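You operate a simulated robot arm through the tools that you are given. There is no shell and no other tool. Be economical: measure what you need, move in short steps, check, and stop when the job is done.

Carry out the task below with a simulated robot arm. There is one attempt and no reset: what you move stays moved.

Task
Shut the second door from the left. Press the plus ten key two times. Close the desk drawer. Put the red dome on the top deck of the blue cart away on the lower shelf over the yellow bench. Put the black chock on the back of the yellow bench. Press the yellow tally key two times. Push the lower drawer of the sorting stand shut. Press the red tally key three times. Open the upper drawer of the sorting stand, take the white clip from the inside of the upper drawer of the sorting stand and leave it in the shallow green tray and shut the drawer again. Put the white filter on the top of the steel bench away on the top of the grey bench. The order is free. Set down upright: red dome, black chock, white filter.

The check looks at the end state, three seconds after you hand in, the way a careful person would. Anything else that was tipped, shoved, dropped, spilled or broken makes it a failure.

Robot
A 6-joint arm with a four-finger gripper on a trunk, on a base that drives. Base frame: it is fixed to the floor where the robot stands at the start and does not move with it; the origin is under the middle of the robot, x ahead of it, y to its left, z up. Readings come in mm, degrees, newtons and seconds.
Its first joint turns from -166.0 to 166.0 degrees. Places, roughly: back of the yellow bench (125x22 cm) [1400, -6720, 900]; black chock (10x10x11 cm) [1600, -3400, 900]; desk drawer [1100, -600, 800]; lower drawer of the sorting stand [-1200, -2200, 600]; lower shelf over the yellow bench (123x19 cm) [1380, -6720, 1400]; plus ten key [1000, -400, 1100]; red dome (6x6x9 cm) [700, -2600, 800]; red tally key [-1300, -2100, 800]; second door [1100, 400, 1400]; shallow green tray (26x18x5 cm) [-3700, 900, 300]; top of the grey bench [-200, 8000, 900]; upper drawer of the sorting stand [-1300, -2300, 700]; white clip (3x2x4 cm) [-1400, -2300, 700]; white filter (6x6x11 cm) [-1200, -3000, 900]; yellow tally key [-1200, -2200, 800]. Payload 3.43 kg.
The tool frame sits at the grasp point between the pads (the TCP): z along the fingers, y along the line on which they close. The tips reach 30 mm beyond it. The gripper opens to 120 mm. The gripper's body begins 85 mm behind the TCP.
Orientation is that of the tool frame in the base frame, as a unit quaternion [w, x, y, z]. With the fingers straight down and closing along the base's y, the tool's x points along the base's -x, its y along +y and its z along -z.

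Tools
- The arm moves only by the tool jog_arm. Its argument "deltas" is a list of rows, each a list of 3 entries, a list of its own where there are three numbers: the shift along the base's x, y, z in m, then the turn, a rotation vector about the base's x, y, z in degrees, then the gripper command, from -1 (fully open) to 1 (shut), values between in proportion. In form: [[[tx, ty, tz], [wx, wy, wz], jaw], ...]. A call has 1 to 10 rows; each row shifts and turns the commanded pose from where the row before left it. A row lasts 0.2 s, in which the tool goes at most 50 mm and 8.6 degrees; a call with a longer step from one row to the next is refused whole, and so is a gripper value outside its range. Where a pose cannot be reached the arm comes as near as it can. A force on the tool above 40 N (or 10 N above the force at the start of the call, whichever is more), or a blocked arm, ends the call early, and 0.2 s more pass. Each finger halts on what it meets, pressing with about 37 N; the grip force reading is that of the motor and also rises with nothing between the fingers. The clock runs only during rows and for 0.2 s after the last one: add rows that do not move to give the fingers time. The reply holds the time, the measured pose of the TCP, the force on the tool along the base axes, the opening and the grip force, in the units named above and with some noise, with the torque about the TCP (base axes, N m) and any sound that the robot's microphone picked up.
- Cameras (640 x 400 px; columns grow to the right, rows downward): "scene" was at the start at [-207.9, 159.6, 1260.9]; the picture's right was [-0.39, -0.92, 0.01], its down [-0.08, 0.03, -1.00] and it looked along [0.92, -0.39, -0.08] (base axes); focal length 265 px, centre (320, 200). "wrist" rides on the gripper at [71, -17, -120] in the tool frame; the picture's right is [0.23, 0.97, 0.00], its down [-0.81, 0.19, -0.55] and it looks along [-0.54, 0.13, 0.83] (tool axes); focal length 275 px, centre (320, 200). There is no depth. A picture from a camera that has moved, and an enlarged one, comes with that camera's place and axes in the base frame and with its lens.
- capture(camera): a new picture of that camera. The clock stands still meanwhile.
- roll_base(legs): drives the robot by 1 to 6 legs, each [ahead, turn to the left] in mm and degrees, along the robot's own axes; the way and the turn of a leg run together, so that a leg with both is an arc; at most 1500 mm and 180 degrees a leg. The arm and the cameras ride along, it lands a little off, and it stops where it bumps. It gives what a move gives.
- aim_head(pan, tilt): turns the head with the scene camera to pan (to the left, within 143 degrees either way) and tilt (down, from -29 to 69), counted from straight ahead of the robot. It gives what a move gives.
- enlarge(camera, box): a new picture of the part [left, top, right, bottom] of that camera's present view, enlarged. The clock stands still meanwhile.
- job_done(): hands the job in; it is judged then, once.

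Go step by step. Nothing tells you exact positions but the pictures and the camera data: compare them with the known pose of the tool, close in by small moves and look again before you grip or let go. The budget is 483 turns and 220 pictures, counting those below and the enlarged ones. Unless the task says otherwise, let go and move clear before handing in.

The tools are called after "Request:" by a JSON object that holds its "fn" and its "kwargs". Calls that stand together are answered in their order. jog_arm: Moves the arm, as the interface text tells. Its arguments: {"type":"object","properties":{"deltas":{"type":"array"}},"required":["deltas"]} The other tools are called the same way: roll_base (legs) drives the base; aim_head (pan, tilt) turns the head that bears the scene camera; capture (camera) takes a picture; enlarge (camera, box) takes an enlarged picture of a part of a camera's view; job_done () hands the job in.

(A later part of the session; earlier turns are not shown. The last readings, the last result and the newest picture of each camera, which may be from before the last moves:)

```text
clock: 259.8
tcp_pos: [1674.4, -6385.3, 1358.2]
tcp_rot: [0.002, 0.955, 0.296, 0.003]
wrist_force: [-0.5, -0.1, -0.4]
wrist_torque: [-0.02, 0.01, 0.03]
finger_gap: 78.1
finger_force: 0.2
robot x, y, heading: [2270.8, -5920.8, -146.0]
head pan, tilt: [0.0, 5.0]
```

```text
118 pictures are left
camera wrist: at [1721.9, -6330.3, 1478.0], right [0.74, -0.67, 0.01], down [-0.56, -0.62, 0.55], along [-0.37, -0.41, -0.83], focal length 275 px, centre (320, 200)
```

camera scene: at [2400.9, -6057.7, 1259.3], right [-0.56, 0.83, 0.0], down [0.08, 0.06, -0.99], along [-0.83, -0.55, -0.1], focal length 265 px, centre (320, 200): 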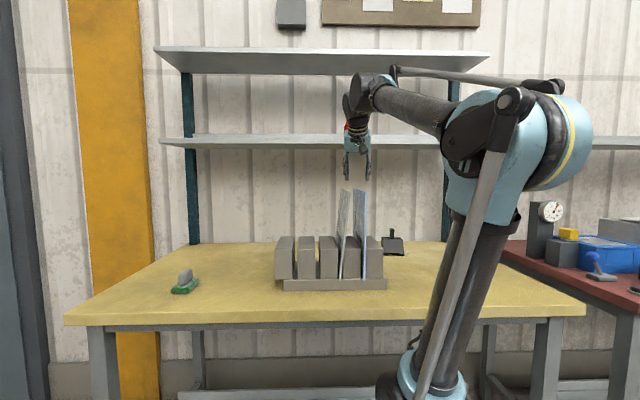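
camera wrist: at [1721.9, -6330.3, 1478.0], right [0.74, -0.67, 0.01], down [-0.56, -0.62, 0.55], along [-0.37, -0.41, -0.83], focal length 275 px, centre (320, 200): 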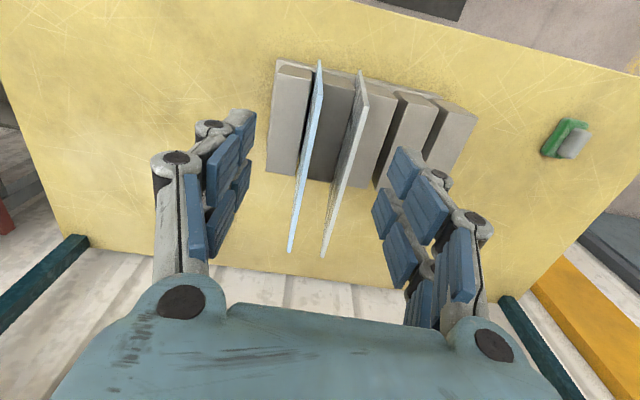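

Request:
{"fn": "jog_arm", "kwargs": {"deltas": [[[-0.014, -0.025, 0], [0, 0, 0], 0.33], [[-0.014, -0.025, 0], [0, 0, 0], 0.33], [[-0.013, -0.025, -0.02], [0, 0, 0], 0.33], [[0, 0, -0.03], [0, 0, 0], 0.33], [[0, 0, -0.03], [0, 0, 0], 0.33], [[0, 0, 0], [0, 0, 0], 0.33]]}}

Request:
{"fn": "capture", "kwargs": {"camera": "wrist"}}

Request:
{"fn": "enlarge", "kwargs": {"camera": "scene", "box": [260, 130, 420, 290]}}

```text
clock: 261.1
tcp_pos: [1647.9, -6452.2, 1285.8]
tcp_rot: [0.004, 0.955, 0.297, -0.004]
wrist_force: [1.2, -0.4, 0.4]
wrist_torque: [-0.04, -0.01, -0.02]
finger_gap: 40.3
finger_force: 0.1
robot x, y, heading: [2265.8, -5919.5, -146.1]
head pan, tilt: [0.0, 5.0]
```

```text
117 pictures are left
camera wrist: at [1695.9, -6395.9, 1405.7], right [0.74, -0.67, 0.0], down [-0.56, -0.61, 0.56], along [-0.37, -0.42, -0.83], focal length 275 px, centre (320, 200)
```

wrist: 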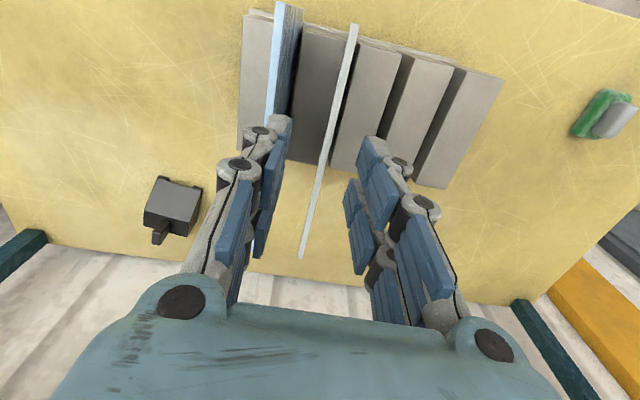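

```text
2.50 times, centred on (340, 210) of scene
camera zoom: at [2542.8, -5962.4, 1259.3], right [-0.56, 0.83, 0.0], down [0.08, 0.06, -0.99], along [-0.83, -0.55, -0.1], focal length 663 px, centre (270, 175)
```

zoom: 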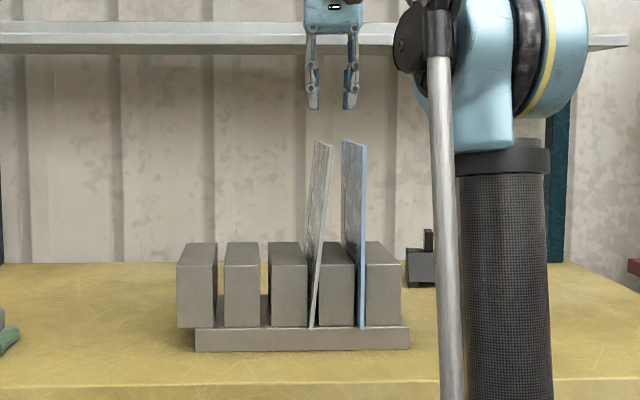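

Request:
{"fn": "jog_arm", "kwargs": {"deltas": [[[0.005, -0.0075, 0], [0, 0, 0], 0.33], [[0, 0, -0.02], [0, 0, 0], 0.33], [[0, 0, -0.02], [0, 0, 0], 0.33], [[0, 0, 0], [0, 0, 0], 0.33]]}}

Request:
{"fn": "capture", "kwargs": {"camera": "wrist"}}

Request:
{"fn": "enlarge", "kwargs": {"camera": "scene", "box": [300, 130, 380, 230]}}

```text
clock: 262.1
tcp_pos: [1651.8, -6458.9, 1247.0]
tcp_rot: [0.003, 0.955, 0.296, -0.003]
wrist_force: [-0.2, 0.1, 0.2]
wrist_torque: [-0.02, 0.01, 0.01]
finger_gap: 40.2
finger_force: 0.0
robot x, y, heading: [2264.1, -5919.1, -146.1]
head pan, tilt: [0.0, 5.0]
```

```text
115 pictures are left
camera wrist: at [1700.5, -6403.0, 1366.2], right [0.74, -0.67, 0.0], down [-0.56, -0.61, 0.56], along [-0.37, -0.42, -0.83], focal length 275 px, centre (320, 200)
```

wrist: 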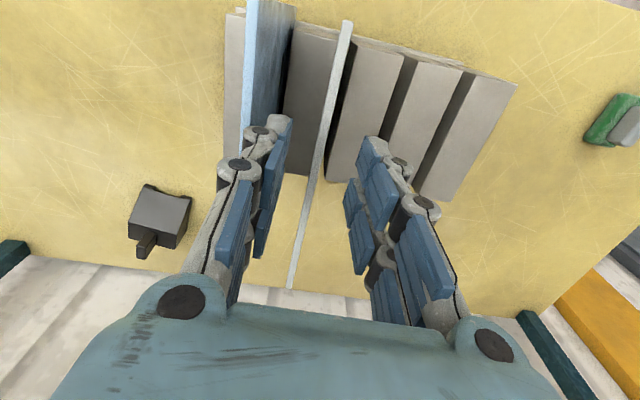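

```text
4.00 times, centred on (340, 180) of scene
camera zoom: at [2542.9, -5962.4, 1259.3], right [-0.56, 0.83, 0.0], down [0.08, 0.06, -0.99], along [-0.83, -0.55, -0.1], focal length 1060 px, centre (240, 280)
```

zoom: 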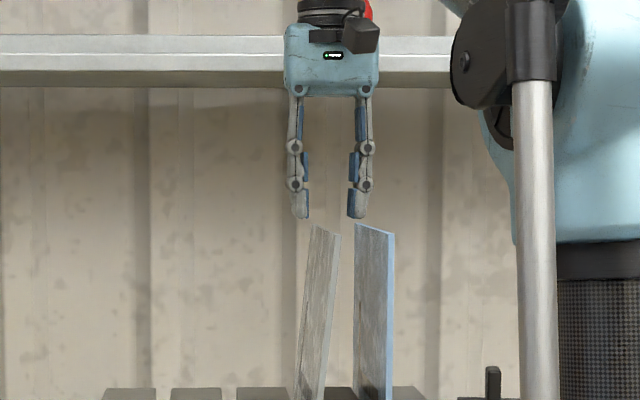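

Request:
{"fn": "jog_arm", "kwargs": {"deltas": [[[0, 0, 0], [0, 0, 0], 0.5], [[0, 0, -0.01], [0, 0, 0], 0.5], [[0, 0, -0.01], [0, 0, 0], 0.5], [[0, 0, -0.01], [0, 0, 0], 0.5], [[0, 0, -0.005], [0, 0, 0], 0.5], [[0, 0, 0], [0, 0, 0], 0.5]]}}

Request:
{"fn": "enlarge", "kwargs": {"camera": "scene", "box": [300, 130, 380, 230]}}

```text
clock: 263.6
tcp_pos: [1651.9, -6458.1, 1210.8]
tcp_rot: [0.004, 0.955, 0.296, -0.003]
wrist_force: [0.0, 0.4, 1.1]
wrist_torque: [-0.01, 0.0, 0.02]
finger_gap: 29.9
finger_force: 0.1
robot x, y, heading: [2265.4, -5919.4, -146.0]
head pan, tilt: [0.0, 5.0]
```

```text
4.00 times, centred on (340, 180) of scene
camera zoom: at [2542.9, -5962.4, 1259.3], right [-0.56, 0.83, 0.0], down [0.08, 0.06, -0.99], along [-0.83, -0.55, -0.1], focal length 1060 px, centre (240, 280)
```

zoom: 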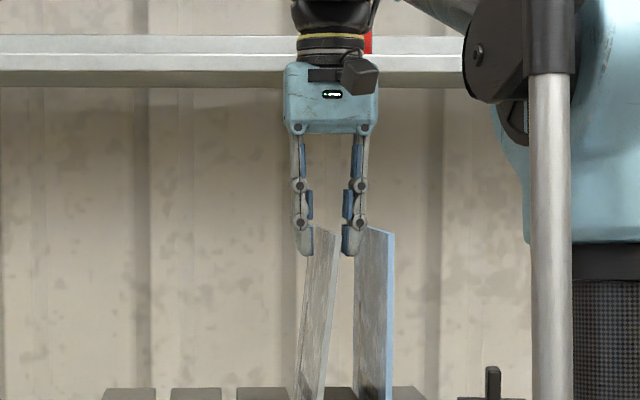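

Request:
{"fn": "jog_arm", "kwargs": {"deltas": [[[0, 0, 0], [0, 0, 0], 0.65], [[0, 0, 0], [0, 0, 0], 0.8], [[0, 0, 0], [0, 0, 0], 0.8], [[0.0037, -0.0053, 0], [0, 0, 0], 0.8], [[0.0037, -0.0053, 0], [0, 0, 0], 0.8], [[0.0037, -0.0053, 0], [0, 0, 0], 0.8], [[0, 0, 0], [0, 0, 0], 0.8]]}}

Request:
{"fn": "enlarge", "kwargs": {"camera": "scene", "box": [300, 130, 380, 230]}}

Request:
{"fn": "enlarge", "kwargs": {"camera": "scene", "box": [260, 150, 420, 290]}}

```text
clock: 265.1
tcp_pos: [1664.0, -6474.7, 1212.4]
tcp_rot: [0.004, 0.955, 0.297, -0.004]
wrist_force: [-0.1, -0.8, 0.4]
wrist_torque: [0.02, 0.0, -0.01]
finger_gap: 11.8
finger_force: 0.0
robot x, y, heading: [2267.1, -5920.0, -146.1]
head pan, tilt: [0.0, 5.0]
```

```text
4.00 times, centred on (340, 180) of scene
camera zoom: at [2542.9, -5962.4, 1259.3], right [-0.56, 0.83, 0.0], down [0.08, 0.06, -0.99], along [-0.83, -0.55, -0.1], focal length 1060 px, centre (240, 280)
```

zoom: 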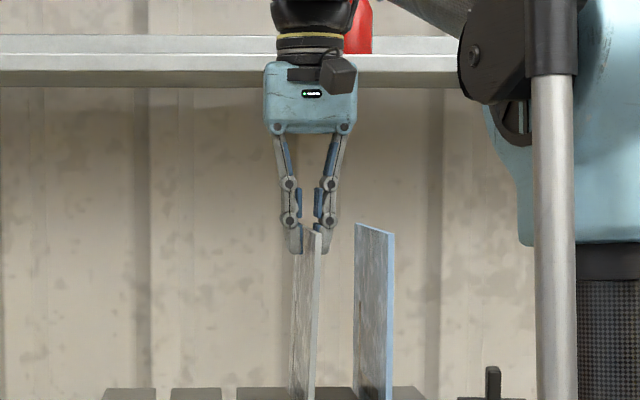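

```text
2.86 times, centred on (340, 220) of scene
camera zoom: at [2542.9, -5962.4, 1259.3], right [-0.56, 0.83, 0.0], down [0.08, 0.06, -0.99], along [-0.83, -0.55, -0.1], focal length 757 px, centre (263, 143)
```

zoom: 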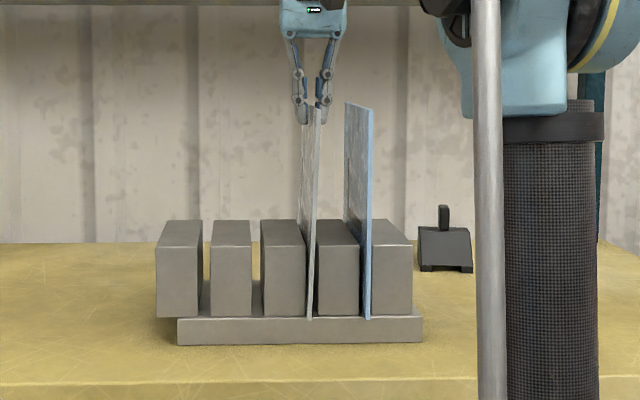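

Request:
{"fn": "jog_arm", "kwargs": {"deltas": [[[0.0031, -0.0045, 0], [0, 0, 0], 0.8], [[0.0031, -0.0045, 0], [0, 0, 0], 0.8], [[0, 0, 0], [0, 0, 0], 0.8]]}}

Request:
{"fn": "enlarge", "kwargs": {"camera": "scene", "box": [260, 150, 420, 290]}}

```text
clock: 265.9
tcp_pos: [1670.0, -6484.3, 1210.3]
tcp_rot: [0.003, 0.955, 0.296, -0.002]
wrist_force: [0.0, -0.2, -0.1]
wrist_torque: [-0.02, 0.02, -0.04]
finger_gap: 12.2
finger_force: 0.2
robot x, y, heading: [2266.0, -5918.6, -146.1]
head pan, tilt: [0.0, 5.0]
```

```text
2.86 times, centred on (340, 220) of scene
camera zoom: at [2542.9, -5962.4, 1259.3], right [-0.56, 0.83, 0.0], down [0.08, 0.06, -0.99], along [-0.83, -0.55, -0.1], focal length 757 px, centre (263, 143)
```

zoom: 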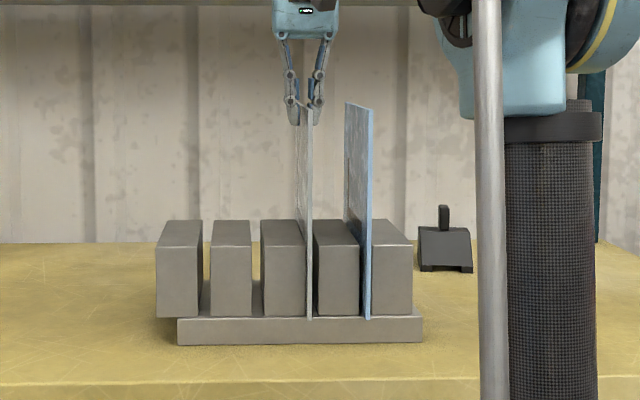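

Plate is upright again. Open gently, rise straight up and check.

Request:
{"fn": "jog_arm", "kwargs": {"deltas": [[[0, 0, 0], [0, 0, 0], 0.72], [[0, 0, 0], [0, 0, 0], 0.65], [[0, 0, 0], [0, 0, 0], 0.58], [[0, 0, 0.01], [0, 0, 0], 0.55], [[0, 0, 0.02], [0, 0, 0], 0.55], [[0, 0, 0.03], [0, 0, 0], 0.55], [[0, 0, 0.04], [0, 0, 0], 0.55], [[0, 0, 0.04], [0, 0, 0], 0.55]]}}

Request:
{"fn": "enlarge", "kwargs": {"camera": "scene", "box": [260, 150, 420, 290]}}

```text
clock: 267.8
tcp_pos: [1669.4, -6483.4, 1352.2]
tcp_rot: [0.004, 0.955, 0.296, -0.003]
wrist_force: [0.5, 0.2, 0.0]
wrist_torque: [-0.03, 0.04, 0.02]
finger_gap: 27.1
finger_force: 0.0
robot x, y, heading: [2267.2, -5918.5, -146.0]
head pan, tilt: [0.0, 5.0]
```

```text
2.86 times, centred on (340, 220) of scene
camera zoom: at [2543.2, -5962.1, 1259.3], right [-0.56, 0.83, 0.0], down [0.08, 0.06, -0.99], along [-0.83, -0.55, -0.1], focal length 757 px, centre (263, 143)
```

zoom: 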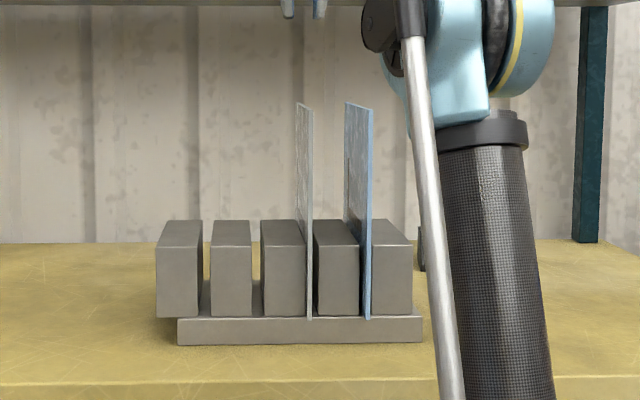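

Upright and parallel again. Now drive back along the wall aisle; I'll stop briefly where I'd seen the wood-bench fixture before to compare it.

Request:
{"fn": "roll_base", "kwargs": {"legs": [[0, -91], [1100, 0]]}}

Request:
{"fn": "aim_head", "kwargs": {"pan": -25, "tilt": 15}}

Request:
{"fn": "capture", "kwargs": {"camera": "scene"}}

```text
clock: 277.8
tcp_pos: [1090.1, -4411.4, 1351.7]
tcp_rot: [0.0, 0.885, -0.465, -0.005]
wrist_force: [-1.0, -0.1, -0.7]
wrist_torque: [0.03, -0.04, -0.01]
finger_gap: 27.2
finger_force: 0.1
robot x, y, heading: [1655.7, -5011.2, 124.0]
head pan, tilt: [0.0, 5.0]
```

```text
clock: 278.7
tcp_pos: [1099.3, -4424.8, 1361.3]
tcp_rot: [-0.003, 0.885, -0.465, -0.011]
wrist_force: [-0.2, -0.5, -0.7]
wrist_torque: [-0.01, -0.01, -0.02]
finger_gap: 27.2
finger_force: 0.1
robot x, y, heading: [1654.2, -5009.6, 123.9]
head pan, tilt: [-25.0, 15.0]
```

```text
108 pictures are left
camera scene: at [1650.0, -5262.9, 1243.3], right [0.99, 0.16, 0.01], down [0.05, -0.27, -0.96], along [-0.15, 0.95, -0.27], focal length 265 px, centre (320, 200)
```

scene: 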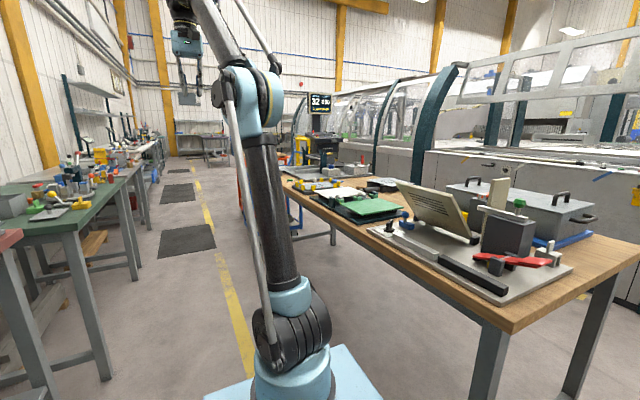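

The fixture is unchanged. Continue toward the sorting stand.

Request:
{"fn": "roll_base", "kwargs": {"legs": [[0, 1.5], [1500, 0], [1500, 0], [500, 0]]}}

Request:
{"fn": "aim_head", "kwargs": {"pan": 60, "tilt": 15}}

Request:
{"fn": "capture", "kwargs": {"camera": "scene"}}

```text
clock: 296.3
tcp_pos: [-936.7, -1579.7, 1362.0]
tcp_rot: [-0.003, 0.89, -0.456, -0.01]
wrist_force: [0.6, 0.3, -0.6]
wrist_torque: [-0.01, 0.01, -0.02]
finger_gap: 27.3
finger_force: 0.1
robot x, y, heading: [-362.7, -2153.6, 125.1]
head pan, tilt: [-25.0, 15.0]
```

```text
clock: 297.9
tcp_pos: [-927.5, -1591.9, 1370.2]
tcp_rot: [-0.005, 0.89, -0.456, -0.016]
wrist_force: [-0.4, 0.5, 0.1]
wrist_torque: [-0.04, -0.02, -0.03]
finger_gap: 26.8
finger_force: 0.1
robot x, y, heading: [-367.3, -2147.5, 124.9]
head pan, tilt: [60.0, 15.0]
```

```text
107 pictures are left
camera scene: at [-445.5, -2506.6, 1243.7], right [-0.09, 1.0, -0.01], down [0.27, 0.01, -0.96], along [-0.96, -0.09, -0.27], focal length 265 px, centre (320, 200)
```

scene: 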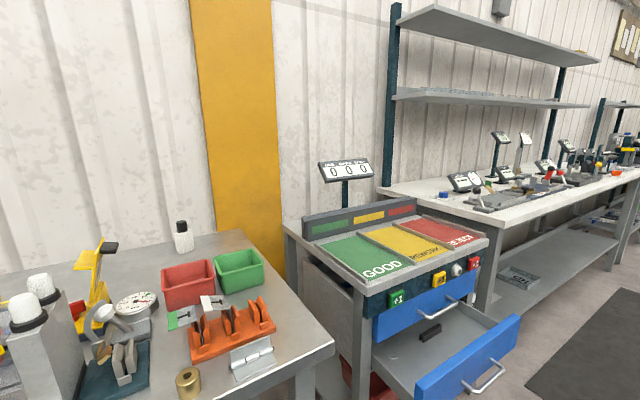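

Request:
{"fn": "enlarge", "kwargs": {"camera": "scene", "box": [290, 150, 530, 400]}}

```text
1.60 times, centred on (410, 275) of scene
camera zoom: at [-445.5, -2506.6, 1243.7], right [-0.09, 1.0, -0.01], down [0.27, 0.01, -0.96], along [-0.96, -0.09, -0.27], focal length 424 px, centre (176, 80)
```

zoom: 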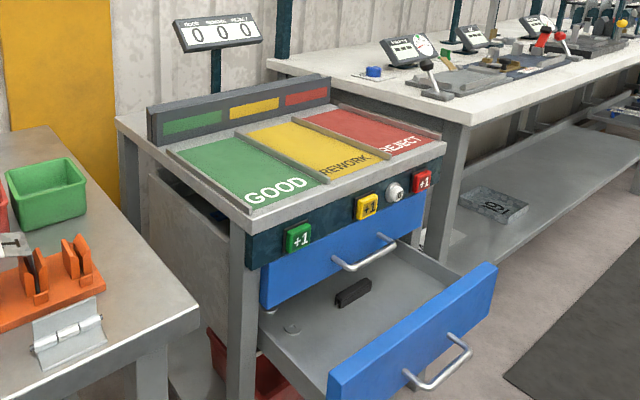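

Request:
{"fn": "roll_base", "kwargs": {"legs": [[0, -38], [500, 0], [0, 128]]}}

Request:
{"fn": "aim_head", "kwargs": {"pan": 0, "tilt": 20}}

Request:
{"fn": "capture", "kwargs": {"camera": "scene"}}

Request:
{"fn": "capture", "kwargs": {"camera": "wrist"}}

```text
clock: 304.3
tcp_pos: [-594.1, -933.2, 1389.4]
tcp_rot: [-0.017, 0.765, -0.644, -0.023]
wrist_force: [0.3, -1.7, 0.2]
wrist_torque: [0.17, -0.04, -0.02]
finger_gap: 26.9
finger_force: 0.2
robot x, y, heading: [-344.5, -1643.1, 99.1]
head pan, tilt: [60.0, 15.0]
stopped in leg 3: the robot was blocked; the commanded pose is now the measured one
```

```text
clock: 305.6
tcp_pos: [-595.4, -930.9, 1389.0]
tcp_rot: [-0.016, 0.764, -0.644, -0.024]
wrist_force: [0.1, -0.8, 0.8]
wrist_torque: [0.0, -0.02, 0.04]
finger_gap: 27.1
finger_force: 0.1
robot x, y, heading: [-339.5, -1640.1, 99.1]
head pan, tilt: [0.0, 20.0]
```

```text
105 pictures are left
camera scene: at [-495.4, -1868.9, 1235.0], right [0.99, 0.16, 0.0], down [0.06, -0.35, -0.94], along [-0.15, 0.92, -0.35], focal length 265 px, centre (320, 200)
```

scene: 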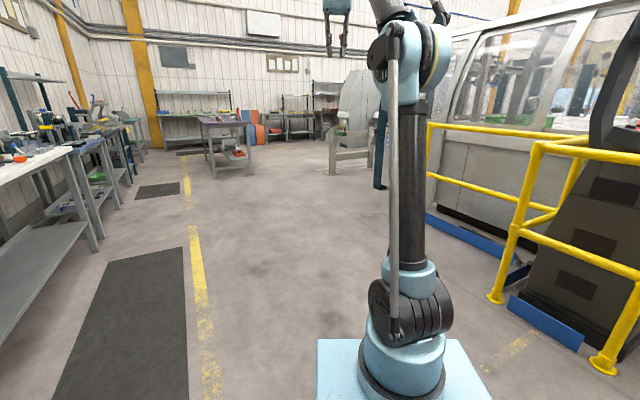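

```text
104 pictures are left
camera wrist: at [-565.5, -1004.1, 1505.3], right [-0.92, -0.39, -0.01], down [-0.32, 0.73, 0.6], along [-0.23, 0.55, -0.8], focal length 275 px, centre (320, 200)
```

wrist: 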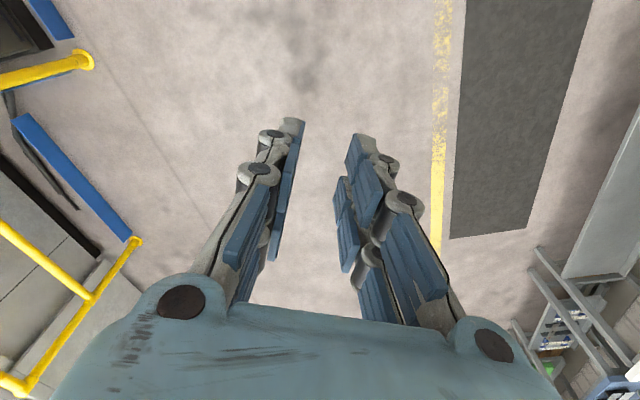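

The turn was blocked; something near the rear right. Look there.

Request:
{"fn": "aim_head", "kwargs": {"pan": -125, "tilt": 30}}

Request:
{"fn": "capture", "kwargs": {"camera": "scene"}}

```text
clock: 307.7
tcp_pos: [-595.5, -929.5, 1388.6]
tcp_rot: [-0.017, 0.764, -0.645, -0.024]
wrist_force: [0.3, 0.5, 0.2]
wrist_torque: [-0.04, 0.0, 0.02]
finger_gap: 27.3
finger_force: 0.0
robot x, y, heading: [-341.7, -1645.8, 99.0]
head pan, tilt: [-125.0, 30.0]
```

```text
103 pictures are left
camera scene: at [-399.7, -2000.8, 1220.8], right [-0.44, -0.9, 0.01], down [-0.45, 0.21, -0.87], along [0.78, -0.39, -0.49], focal length 265 px, centre (320, 200)
```

scene: 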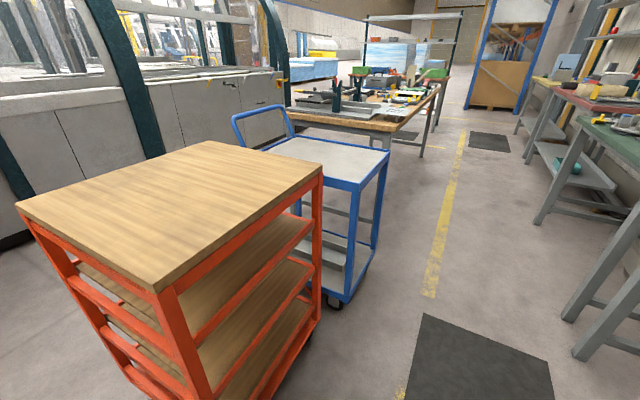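

The base's rear corner touched the orange cart. I'll pull forward and turn farther from it.

Request:
{"fn": "roll_base", "kwargs": {"legs": [[160, 0], [0, 115.5]]}}

Request:
{"fn": "aim_head", "kwargs": {"pan": 0, "tilt": 20}}

Request:
{"fn": "capture", "kwargs": {"camera": "scene"}}

Request:
{"fn": "capture", "kwargs": {"camera": "wrist"}}

```text
clock: 314.5
tcp_pos: [-914.5, -2004.1, 1389.1]
tcp_rot: [0.011, 0.957, 0.289, -0.026]
wrist_force: [-0.2, -0.1, 0.6]
wrist_torque: [0.01, -0.03, 0.0]
finger_gap: 27.0
finger_force: 0.0
robot x, y, heading: [-377.0, -1468.5, -147.1]
head pan, tilt: [-125.0, 30.0]
```

```text
clock: 316.6
tcp_pos: [-901.6, -1995.4, 1398.8]
tcp_rot: [0.013, 0.957, 0.289, -0.032]
wrist_force: [0.5, -0.7, -0.3]
wrist_torque: [0.0, 0.01, 0.02]
finger_gap: 27.0
finger_force: 0.0
robot x, y, heading: [-375.4, -1470.6, -147.0]
head pan, tilt: [0.0, 20.0]
```

```text
102 pictures are left
camera scene: at [-102.3, -1518.4, 1235.0], right [-0.54, 0.84, 0.0], down [0.3, 0.19, -0.94], along [-0.79, -0.51, -0.35], focal length 265 px, centre (320, 200)
```

scene: 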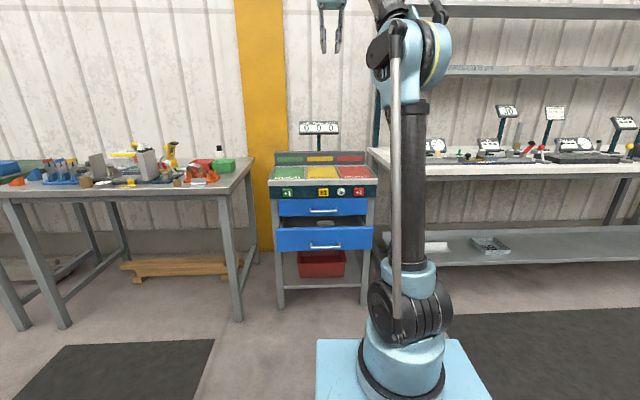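

```text
101 pictures are left
camera wrist: at [-845.7, -1936.5, 1513.1], right [0.73, -0.68, -0.01], down [-0.54, -0.58, 0.61], along [-0.42, -0.44, -0.79], focal length 275 px, centre (320, 200)
```

wrist: 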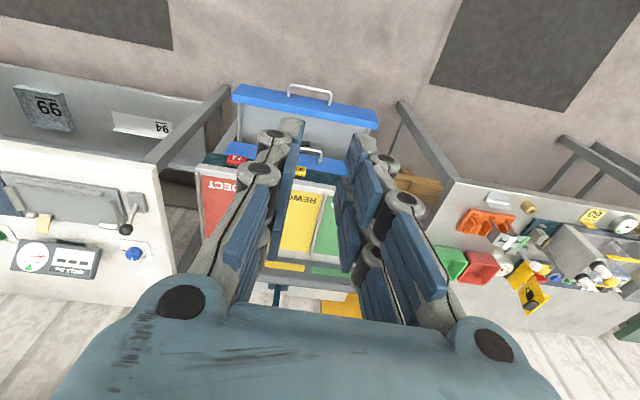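

Stand located: yellow key ≈(-1199,-2209,790), red ≈(-1302,-2060,800), lower drawer front n≈-2105, handle z≈575. Back up, then make the tool horizontal.

Request:
{"fn": "roll_base", "kwargs": {"legs": [[-130, 0]]}}

Request:
{"fn": "jog_arm", "kwargs": {"deltas": [[[0, 0, -0.04], [-4.67, 6.74, 0], 1], [[0, 0, -0.04], [-4.67, 6.74, 0], 1], [[0, 0, -0.04], [-4.67, 6.74, 0], 1], [[0, 0, -0.04], [-4.67, 6.74, 0], 1], [[0, 0, -0.04], [-4.67, 6.74, 0], 1], [[0, 0, -0.04], [-4.67, 6.74, 0], 1], [[0, 0, -0.04], [-4.67, 6.74, 0], 1], [[0, 0, -0.04], [-4.67, 6.74, 0], 1], [[0, 0, -0.04], [-4.67, 6.74, 0], 1], [[0, 0, -0.04], [-4.67, 6.74, 0], 1]]}}

```text
clock: 317.9
tcp_pos: [-788.7, -1924.4, 1399.1]
tcp_rot: [0.012, 0.957, 0.289, -0.032]
wrist_force: [-0.5, -0.7, 0.0]
wrist_torque: [0.02, -0.01, 0.01]
finger_gap: 26.8
finger_force: 0.0
robot x, y, heading: [-265.7, -1398.4, -146.8]
head pan, tilt: [0.0, 20.0]
```

```text
clock: 320.1
tcp_pos: [-775.9, -1912.2, 1005.4]
tcp_rot: [0.213, 0.695, 0.211, -0.654]
wrist_force: [0.6, 0.4, 0.6]
wrist_torque: [-0.04, 0.01, 0.0]
finger_gap: 0.1
finger_force: 33.4
robot x, y, heading: [-265.8, -1395.1, -147.1]
head pan, tilt: [0.0, 20.0]
```

Request:
{"fn": "jog_arm", "kwargs": {"deltas": [[[-0.0206, -0.0142, -0.0405], [0, 0, 0], 1], [[-0.0206, -0.0142, -0.0405], [0, 0, 0], 1], [[-0.0206, -0.0142, -0.0405], [0, 0, 0], 1], [[-0.0206, -0.0142, -0.0405], [0, 0, 0], 1], [[-0.0206, -0.0142, -0.0405], [0, 0, 0], 1], [[-0.0206, -0.0142, -0.0405], [0, 0, 0], 1], [[-0.0206, -0.0142, -0.0405], [0, 0, 0], 1], [[-0.0206, -0.0142, -0.0405], [0, 0, 0], 1], [[-0.0206, -0.0142, -0.0405], [0, 0, 0], 1], [[0, 0, 0], [0, 0, 0], 1]]}}

Request:
{"fn": "capture", "kwargs": {"camera": "wrist"}}

Request:
{"fn": "capture", "kwargs": {"camera": "scene"}}

```text
clock: 322.3
tcp_pos: [-995.9, -2089.6, 746.9]
tcp_rot: [0.212, 0.696, 0.213, -0.652]
wrist_force: [-0.3, 0.0, 0.0]
wrist_torque: [-0.01, -0.03, -0.01]
finger_gap: 0.0
finger_force: 33.5
out of reach, approached as far as the arm can: row 5, 6, 7, 8, 9
robot x, y, heading: [-265.2, -1397.5, -147.2]
head pan, tilt: [0.0, 20.0]
```

```text
100 pictures are left
camera wrist: at [-903.1, -2005.2, 682.0], right [0.57, -0.79, -0.21], down [0.51, 0.14, 0.85], along [-0.64, -0.59, 0.49], focal length 275 px, centre (320, 200)
```

wrist: 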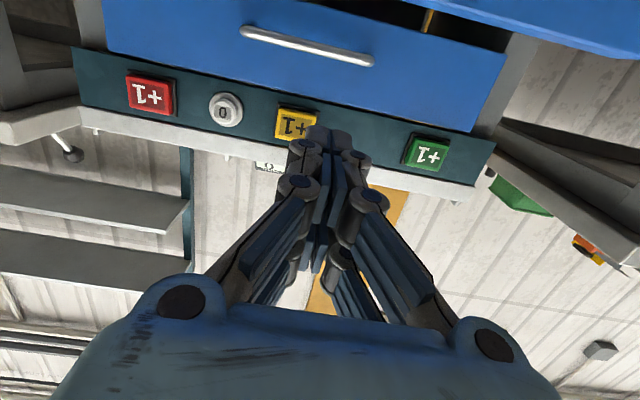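

```text
99 pictures are left
camera scene: at [9.3, -1446.2, 1235.0], right [-0.54, 0.84, 0.0], down [0.3, 0.19, -0.94], along [-0.79, -0.51, -0.35], focal length 265 px, centre (320, 200)
```

scene: 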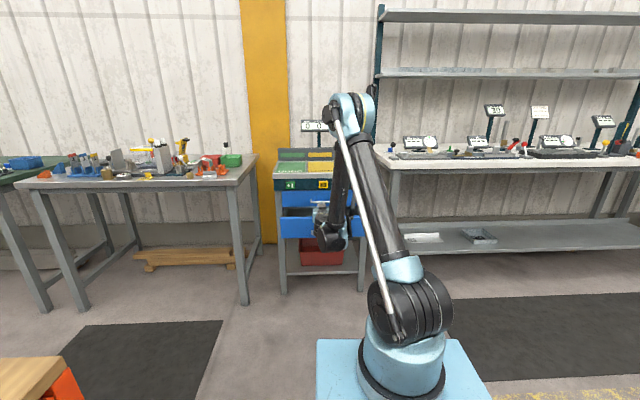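

Low horizontal reach is limited; a 45° pitch suits. Rotate the tool accordingly.

Request:
{"fn": "jog_arm", "kwargs": {"deltas": [[[0.008, 0.006, 0], [4.27, -6.17, 0], 1], [[0.008, 0.006, 0], [4.27, -6.17, 0], 1], [[0.008, 0.006, 0], [4.27, -6.17, 0], 1], [[0.008, 0.006, 0], [4.27, -6.17, 0], 1], [[0.008, 0.006, 0], [4.27, -6.17, 0], 1], [[0, 0, -0.03], [2.2, -3.1, 0], 1], [[0, 0, -0.03], [0, 0, 0], 1], [[0, 0, -0.03], [0, 0, 0], 1], [[0, 0, 0], [0, 0, 0], 1]]}}

Request:
{"fn": "capture", "kwargs": {"camera": "wrist"}}

```text
clock: 324.3
tcp_pos: [-955.8, -2059.9, 655.3]
tcp_rot: [0.119, 0.883, 0.268, -0.366]
wrist_force: [-0.3, 0.1, 0.3]
wrist_torque: [-0.01, 0.01, 0.02]
finger_gap: 0.0
finger_force: 32.9
robot x, y, heading: [-261.9, -1397.6, -147.1]
head pan, tilt: [0.0, 20.0]
```

```text
98 pictures are left
camera wrist: at [-854.3, -1968.5, 688.1], right [0.68, -0.72, -0.15], down [-0.05, -0.25, 0.97], along [-0.73, -0.65, -0.2], focal length 275 px, centre (320, 200)
```

wrist: 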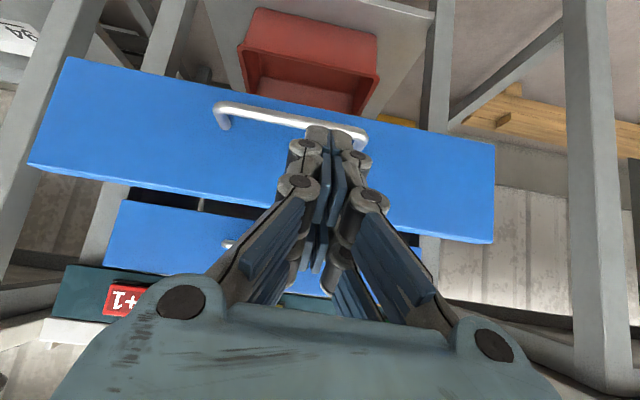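

Request:
{"fn": "jog_arm", "kwargs": {"deltas": [[[-0.033, -0.023, 0], [0, 0, 0], 1], [[-0.033, -0.023, 0], [0, 0, 0], 1], [[-0.016, -0.011, 0], [0, 0, 0], 1], [[0, 0, 0], [0, 0, 0], 1]]}}

Request:
{"fn": "capture", "kwargs": {"camera": "wrist"}}

```text
clock: 325.3
tcp_pos: [-1037.4, -2116.2, 654.5]
tcp_rot: [0.119, 0.883, 0.268, -0.367]
wrist_force: [-0.2, 0.2, -0.3]
wrist_torque: [0.02, 0.0, 0.02]
finger_gap: 0.0
finger_force: 33.2
robot x, y, heading: [-267.2, -1393.2, -147.0]
head pan, tilt: [0.0, 20.0]
```

```text
97 pictures are left
camera wrist: at [-936.2, -2025.8, 687.9], right [0.68, -0.72, -0.15], down [-0.05, -0.25, 0.97], along [-0.73, -0.65, -0.2], focal length 275 px, centre (320, 200)
```

wrist: 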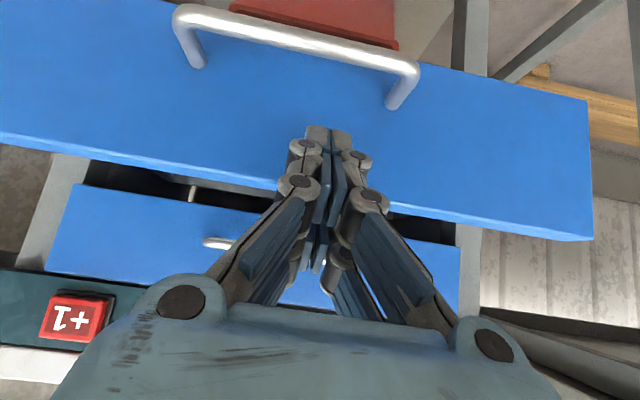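

Request:
{"fn": "roll_base", "kwargs": {"legs": [[110, 0]]}}

Request:
{"fn": "capture", "kwargs": {"camera": "wrist"}}

```text
clock: 326.5
tcp_pos: [-1131.2, -2178.0, 655.5]
tcp_rot: [0.119, 0.883, 0.268, -0.366]
wrist_force: [0.5, 0.8, 0.3]
wrist_torque: [0.02, 0.0, 0.03]
finger_gap: 0.1
finger_force: 33.2
robot x, y, heading: [-362.0, -1461.0, -147.2]
head pan, tilt: [0.0, 20.0]
```

```text
96 pictures are left
camera wrist: at [-1030.1, -2086.6, 687.9], right [0.68, -0.72, -0.15], down [-0.05, -0.25, 0.97], along [-0.73, -0.65, -0.2], focal length 275 px, centre (320, 200)
```

wrist: 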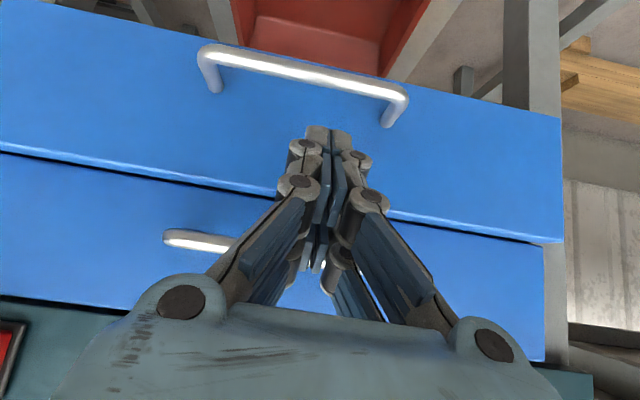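

Request:
{"fn": "jog_arm", "kwargs": {"deltas": [[[-0.0123, -0.0085, 0], [0, 0, 0], 1], [[-0.0123, -0.0085, 0], [0, 0, 0], 1], [[-0.0082, -0.0057, 0], [0, 0, 0], 1], [[-0.0082, -0.0057, 0], [0, 0, 0], 1], [[-0.0041, -0.0028, 0], [0, 0, 0], 1]]}}

Request:
{"fn": "capture", "kwargs": {"camera": "wrist"}}

```text
clock: 327.4
tcp_pos: [-1149.2, -2188.6, 678.7]
tcp_rot: [0.121, 0.88, 0.267, -0.373]
wrist_force: [34.5, 31.3, -34.4]
wrist_torque: [0.42, -0.44, 0.07]
finger_gap: 5.6
finger_force: 33.6
robot x, y, heading: [-359.3, -1456.6, -147.2]
head pan, tilt: [0.0, 20.0]
stopped in row 4: the force on the tool passed its limit at 50 N (the readings are from after the stop); the commanded pose is now the measured one
```

```text
95 pictures are left
camera wrist: at [-1045.9, -2097.3, 710.1], right [0.68, -0.72, -0.15], down [-0.04, -0.24, 0.97], along [-0.73, -0.65, -0.19], focal length 275 px, centre (320, 200)
```

wrist: 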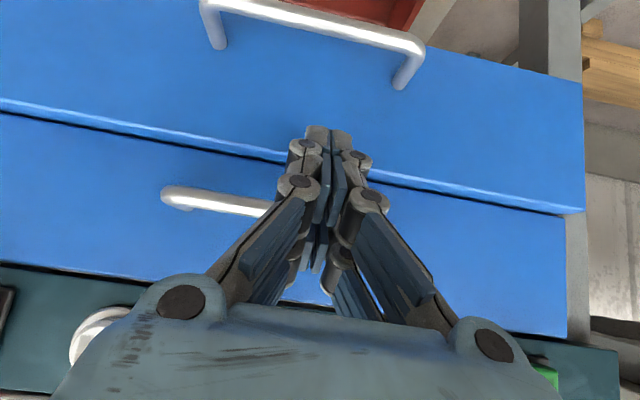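

Request:
{"fn": "jog_arm", "kwargs": {"deltas": [[[0.012, 0.0085, 0], [0, 0, 0], 1], [[0.004, 0.003, -0.02], [0, 0, 0], 1], [[0, 0, -0.02], [0, 0, 0], 1], [[0, 0, 0], [0, 0, 0], 1]]}}

Request:
{"fn": "jog_arm", "kwargs": {"deltas": [[[-0.0082, -0.0057, 0], [0, 0, 0], 1], [[-0.0082, -0.0057, 0], [0, 0, 0], 1], [[-0.0041, -0.0028, 0], [0, 0, 0], 1], [[-0.0041, -0.0028, 0], [0, 0, 0], 1], [[-0.0041, -0.0028, 0], [0, 0, 0], 1]]}}

Request:
{"fn": "capture", "kwargs": {"camera": "wrist"}}

```text
clock: 328.4
tcp_pos: [-1134.6, -2180.4, 640.0]
tcp_rot: [0.122, 0.879, 0.267, -0.375]
wrist_force: [-0.3, 0.2, 0.2]
wrist_torque: [0.0, -0.04, 0.02]
finger_gap: 0.2
finger_force: 33.1
robot x, y, heading: [-357.0, -1463.4, -147.3]
head pan, tilt: [0.0, 20.0]
```

```text
clock: 329.6
tcp_pos: [-1163.7, -2199.8, 638.5]
tcp_rot: [0.122, 0.879, 0.267, -0.375]
wrist_force: [-0.1, 0.2, 0.9]
wrist_torque: [0.02, 0.01, -0.03]
finger_gap: 0.0
finger_force: 33.7
robot x, y, heading: [-361.7, -1458.9, -146.9]
head pan, tilt: [0.0, 20.0]
```

```text
94 pictures are left
camera wrist: at [-1061.2, -2107.8, 670.1], right [0.68, -0.72, -0.15], down [-0.03, -0.24, 0.97], along [-0.73, -0.65, -0.18], focal length 275 px, centre (320, 200)
```

wrist: 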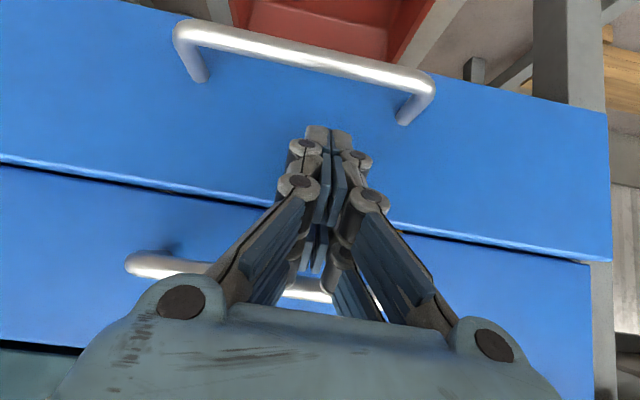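

Request:
{"fn": "jog_arm", "kwargs": {"deltas": [[[-0.0041, -0.0028, 0], [0, 0, 0], 1], [[-0.0041, -0.0028, 0], [0, 0, 0], 1], [[-0.0041, -0.0028, 0], [0, 0, 0], 1], [[-0.0041, -0.0028, 0], [0, 0, 0], 1]]}}

Request:
{"fn": "capture", "kwargs": {"camera": "wrist"}}

```text
clock: 330.6
tcp_pos: [-1169.6, -2205.6, 651.9]
tcp_rot: [0.123, 0.878, 0.266, -0.378]
wrist_force: [-1.4, -1.5, -3.0]
wrist_torque: [-0.02, 0.0, 0.01]
finger_gap: 0.0
finger_force: 33.0
robot x, y, heading: [-359.8, -1459.8, -147.0]
head pan, tilt: [0.0, 20.0]
stopped in row 4: the force on the tool passed its limit at 51 N (the readings are from after the stop); the commanded pose is now the measured one
```

```text
93 pictures are left
camera wrist: at [-1067.9, -2112.9, 681.3], right [0.68, -0.72, -0.15], down [-0.03, -0.23, 0.97], along [-0.73, -0.65, -0.18], focal length 275 px, centre (320, 200)
```

wrist: 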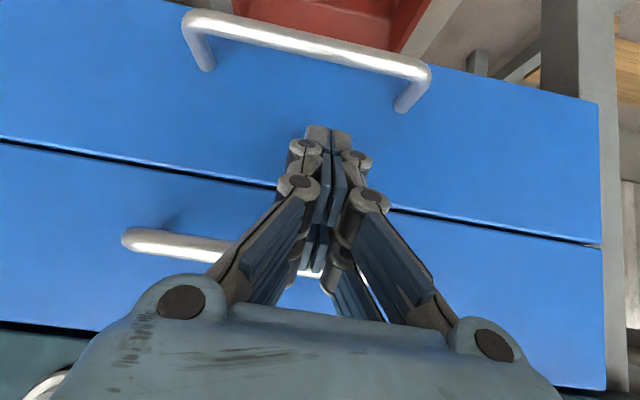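

The lower drawer front is flush with the upper one. Back off, raise and flatten the tool to ~20° below horizontal for pressing keys.

Request:
{"fn": "jog_arm", "kwargs": {"deltas": [[[0.033, 0.023, 0], [0, 0, 0], 1], [[0.033, 0.023, 0], [0, 0, 0], 1], [[0.033, 0.023, 0.02], [0, 0, 0], 1], [[0.016, 0.012, 0.04], [-4.73, 6.83, 0], 1], [[0, 0, 0.045], [-4.73, 6.83, 0], 1], [[0, 0, 0.03], [-4.73, 6.83, 0], 1], [[0, 0, 0], [0, 0, 0], 1]]}}

Request:
{"fn": "capture", "kwargs": {"camera": "wrist"}}

Request:
{"fn": "capture", "kwargs": {"camera": "scene"}}

```text
clock: 332.2
tcp_pos: [-1055.8, -2121.7, 787.5]
tcp_rot: [0.182, 0.775, 0.236, -0.558]
wrist_force: [0.3, 0.1, -0.2]
wrist_torque: [0.04, -0.01, 0.01]
finger_gap: 0.2
finger_force: 33.4
robot x, y, heading: [-355.9, -1457.0, -146.9]
head pan, tilt: [0.0, 20.0]
```

```text
92 pictures are left
camera wrist: at [-952.9, -2030.2, 757.5], right [0.61, -0.76, -0.2], down [0.32, 0.01, 0.95], along [-0.72, -0.65, 0.25], focal length 275 px, centre (320, 200)
```

wrist: 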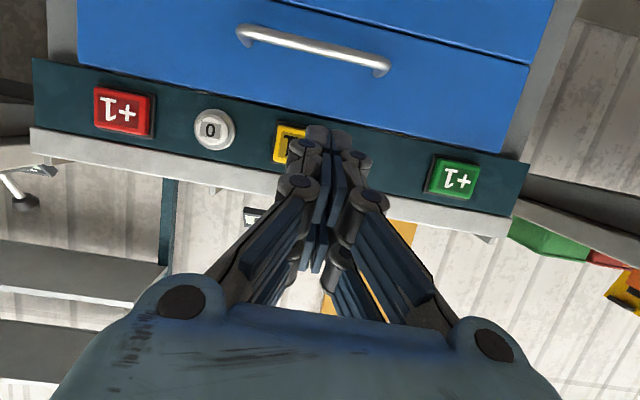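

```text
91 pictures are left
camera scene: at [-84.6, -1507.0, 1235.0], right [-0.54, 0.84, 0.0], down [0.3, 0.19, -0.94], along [-0.79, -0.51, -0.35], focal length 265 px, centre (320, 200)
```

scene: 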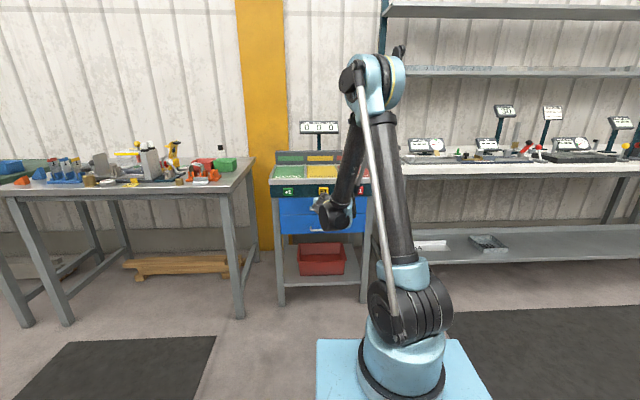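

Request:
{"fn": "jog_arm", "kwargs": {"deltas": [[[-0.009, 0.013, 0.002], [0, 0, 0], 1], [[-0.0247, -0.0171, 0], [0, 0, 0], 1], [[-0.0247, -0.0171, 0], [0, 0, 0], 1], [[-0.0247, -0.0171, 0], [0, 0, 0], 1], [[0, 0, 0], [0, 0, 0], 1]]}}

Request:
{"fn": "capture", "kwargs": {"camera": "wrist"}}

```text
clock: 333.4
tcp_pos: [-1138.4, -2161.1, 789.0]
tcp_rot: [0.181, 0.776, 0.235, -0.557]
wrist_force: [-0.3, 0.2, -0.2]
wrist_torque: [-0.02, -0.01, -0.02]
finger_gap: 0.0
finger_force: 33.5
robot x, y, heading: [-358.9, -1459.3, -147.2]
head pan, tilt: [0.0, 20.0]
```

```text
90 pictures are left
camera wrist: at [-1036.2, -2070.0, 757.1], right [0.61, -0.76, -0.2], down [0.32, 0.01, 0.95], along [-0.72, -0.65, 0.25], focal length 275 px, centre (320, 200)
```

wrist: 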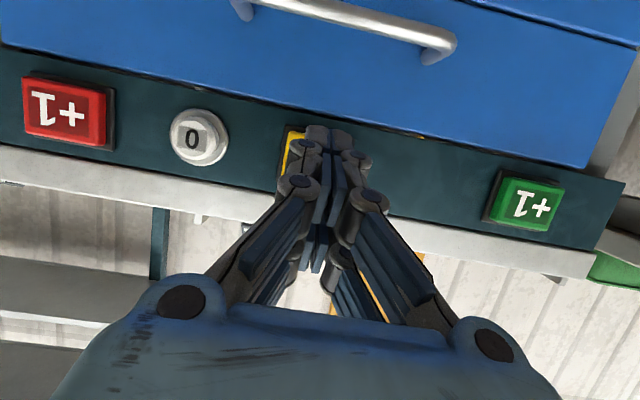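

Request:
{"fn": "jog_arm", "kwargs": {"deltas": [[[-0.0165, -0.0114, 0], [0, 0, 0], 1], [[-0.0066, -0.0046, 0], [0, 0, 0], 1], [[-0.0033, -0.0023, 0], [0, 0, 0], 1], [[-0.0033, -0.0023, 0], [0, 0, 0], 1]]}}

Request:
{"fn": "capture", "kwargs": {"camera": "wrist"}}

```text
clock: 334.4
tcp_pos: [-1168.3, -2180.5, 789.5]
tcp_rot: [0.181, 0.775, 0.236, -0.557]
wrist_force: [0.1, -0.6, -0.3]
wrist_torque: [0.01, -0.02, -0.01]
finger_gap: 0.0
finger_force: 33.2
robot x, y, heading: [-359.3, -1455.8, -147.1]
head pan, tilt: [0.0, 20.0]
```

```text
89 pictures are left
camera wrist: at [-1065.8, -2090.0, 758.6], right [0.61, -0.76, -0.2], down [0.32, 0.01, 0.95], along [-0.72, -0.65, 0.25], focal length 275 px, centre (320, 200)
```

wrist: 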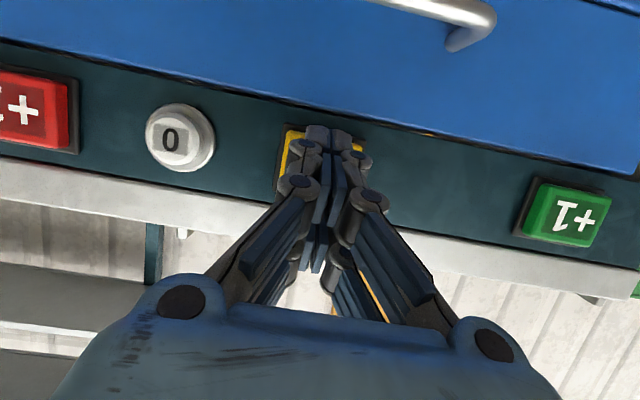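

Request:
{"fn": "jog_arm", "kwargs": {"deltas": [[[0, 0, 0.006], [0, 0, 0], 1], [[-0.0033, -0.0023, 0], [0, 0, 0], 1], [[-0.0033, -0.0023, 0], [0, 0, 0], 1], [[-0.0025, -0.0017, 0], [0, 0, 0], 1]]}}

Request:
{"fn": "jog_arm", "kwargs": {"deltas": [[[-0.0025, -0.0017, 0], [0, 0, 0], 1], [[-0.0025, -0.0017, 0], [0, 0, 0], 1]]}}

```text
clock: 335.4
tcp_pos: [-1178.2, -2188.7, 796.1]
tcp_rot: [0.181, 0.776, 0.235, -0.557]
wrist_force: [1.6, 0.6, 0.8]
wrist_torque: [-0.07, 0.01, -0.01]
finger_gap: 6.2
finger_force: 33.5
robot x, y, heading: [-358.4, -1458.7, -147.0]
head pan, tilt: [0.0, 20.0]
heard: click
```

```text
clock: 336.0
tcp_pos: [-1181.7, -2190.9, 796.3]
tcp_rot: [0.181, 0.775, 0.235, -0.558]
wrist_force: [17.1, 10.7, -0.8]
wrist_torque: [-0.08, 0.09, 0.03]
finger_gap: 6.0
finger_force: 33.4
robot x, y, heading: [-356.9, -1459.2, -147.1]
head pan, tilt: [0.0, 20.0]
```

Click one on yellow. Release and press again.

Request:
{"fn": "jog_arm", "kwargs": {"deltas": [[[0.0082, 0.0057, 0], [0, 0, 0], 1], [[0.0082, 0.0057, 0], [0, 0, 0], 1], [[0, 0, 0], [0, 0, 0], 1]]}}

Request:
{"fn": "jog_arm", "kwargs": {"deltas": [[[-0.0082, -0.0057, 0], [0, 0, 0], 1], [[-0.0041, -0.0028, 0], [0, 0, 0], 1], [[-0.002, -0.0014, 0], [0, 0, 0], 1]]}}

```text
clock: 336.8
tcp_pos: [-1167.2, -2179.7, 794.6]
tcp_rot: [0.18, 0.776, 0.235, -0.557]
wrist_force: [0.2, -0.5, 0.5]
wrist_torque: [0.04, 0.03, -0.02]
finger_gap: 0.2
finger_force: 33.2
robot x, y, heading: [-360.5, -1458.6, -146.9]
head pan, tilt: [0.0, 20.0]
```

```text
clock: 337.6
tcp_pos: [-1180.2, -2190.5, 795.5]
tcp_rot: [0.181, 0.775, 0.234, -0.558]
wrist_force: [4.5, 6.4, 2.4]
wrist_torque: [-0.14, 0.08, -0.04]
finger_gap: 6.0
finger_force: 33.1
robot x, y, heading: [-354.0, -1461.5, -147.2]
head pan, tilt: [0.0, 20.0]
heard: click
```

Request:
{"fn": "jog_arm", "kwargs": {"deltas": [[[0.025, 0.017, 0], [0, 0, 0], 1], [[0.025, 0.017, 0], [0, 0, 0], 1], [[-0.0256, 0.037, 0], [0, 0, 0], 1], [[-0.0256, 0.037, 0], [0, 0, 0], 1], [[-0.0256, 0.037, 0], [0, 0, 0], 1], [[-0.0256, 0.037, 0], [0, 0, 0], 1], [[0, 0, 0], [0, 0, 0], 1]]}}

Request:
{"fn": "capture", "kwargs": {"camera": "wrist"}}

```text
clock: 339.2
tcp_pos: [-1231.1, -2009.0, 797.3]
tcp_rot: [0.181, 0.776, 0.236, -0.557]
wrist_force: [0.6, 0.3, -0.2]
wrist_torque: [0.01, -0.02, 0.0]
finger_gap: 0.1
finger_force: 33.5
robot x, y, heading: [-361.7, -1460.4, -147.1]
head pan, tilt: [0.0, 20.0]
```

```text
88 pictures are left
camera wrist: at [-1128.3, -1917.2, 765.7], right [0.61, -0.76, -0.2], down [0.32, 0.01, 0.95], along [-0.72, -0.64, 0.25], focal length 275 px, centre (320, 200)
```

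wrist: 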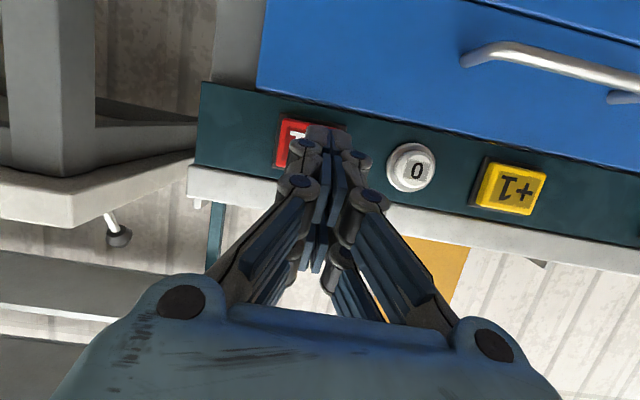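

Request:
{"fn": "jog_arm", "kwargs": {"deltas": [[[-0.004, 0.006, -0.002], [0, 0, 0], 1], [[-0.0247, -0.0171, 0], [0, 0, 0], 1], [[-0.0123, -0.0085, 0], [0, 0, 0], 1], [[0, 0, 0], [0, 0, 0], 1]]}}

Request:
{"fn": "capture", "kwargs": {"camera": "wrist"}}

```text
clock: 340.2
tcp_pos: [-1272.5, -2027.3, 794.1]
tcp_rot: [0.181, 0.775, 0.235, -0.558]
wrist_force: [-0.7, 0.4, -0.2]
wrist_torque: [0.0, -0.03, 0.01]
finger_gap: 0.2
finger_force: 33.4
robot x, y, heading: [-358.8, -1457.8, -147.0]
head pan, tilt: [0.0, 20.0]
```

```text
87 pictures are left
camera wrist: at [-1170.2, -1936.6, 762.4], right [0.61, -0.76, -0.2], down [0.32, 0.01, 0.95], along [-0.72, -0.64, 0.25], focal length 275 px, centre (320, 200)
```

wrist: 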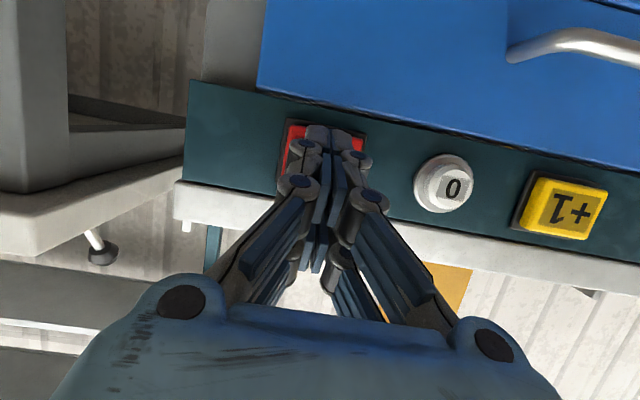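

Well aligned on the red key. Press the first time.

Request:
{"fn": "jog_arm", "kwargs": {"deltas": [[[-0.0082, -0.0057, 0], [0, 0, 0], 1], [[-0.0033, -0.0023, 0], [0, 0, 0], 1], [[-0.0033, -0.0023, 0], [0, 0, 0], 1], [[-0.0025, -0.0017, 0], [0, 0, 0], 1]]}}

```text
clock: 341.2
tcp_pos: [-1290.4, -2039.9, 792.2]
tcp_rot: [0.181, 0.775, 0.236, -0.557]
wrist_force: [14.0, 11.1, 0.8]
wrist_torque: [-0.09, 0.21, 0.06]
finger_gap: 6.0
finger_force: 33.4
robot x, y, heading: [-357.9, -1459.9, -147.1]
head pan, tilt: [0.0, 20.0]
heard: click
```

Request:
{"fn": "jog_arm", "kwargs": {"deltas": [[[0.0082, 0.0057, 0], [0, 0, 0], 1], [[0.0082, 0.0057, 0], [0, 0, 0], 1], [[0, 0, 0], [0, 0, 0], 1]]}}

Request:
{"fn": "jog_arm", "kwargs": {"deltas": [[[-0.0082, -0.0057, 0], [0, 0, 0], 1], [[-0.0041, -0.0028, 0], [0, 0, 0], 1], [[-0.0033, -0.0023, 0], [0, 0, 0], 1]]}}

Request:
{"fn": "jog_arm", "kwargs": {"deltas": [[[0.0082, 0.0057, 0], [0, 0, 0], 1], [[0.0082, 0.0057, 0], [0, 0, 0], 1], [[0, 0, 0], [0, 0, 0], 1]]}}

```text
clock: 342.0
tcp_pos: [-1275.0, -2030.1, 792.0]
tcp_rot: [0.181, 0.776, 0.236, -0.557]
wrist_force: [0.3, -1.2, 0.2]
wrist_torque: [0.01, 0.0, 0.02]
finger_gap: 0.0
finger_force: 33.2
robot x, y, heading: [-359.9, -1457.9, -147.1]
head pan, tilt: [0.0, 20.0]
```

```text
clock: 342.8
tcp_pos: [-1289.3, -2039.7, 794.1]
tcp_rot: [0.181, 0.776, 0.235, -0.557]
wrist_force: [13.5, 9.3, -1.2]
wrist_torque: [-0.1, 0.12, -0.02]
finger_gap: 6.0
finger_force: 33.4
robot x, y, heading: [-357.0, -1457.1, -147.1]
head pan, tilt: [0.0, 20.0]
heard: click
```

```text
clock: 343.6
tcp_pos: [-1273.8, -2029.9, 792.5]
tcp_rot: [0.181, 0.776, 0.235, -0.557]
wrist_force: [0.1, 0.6, -0.2]
wrist_torque: [-0.02, 0.02, -0.02]
finger_gap: 0.3
finger_force: 33.7
robot x, y, heading: [-357.7, -1458.9, -147.0]
head pan, tilt: [0.0, 20.0]
```

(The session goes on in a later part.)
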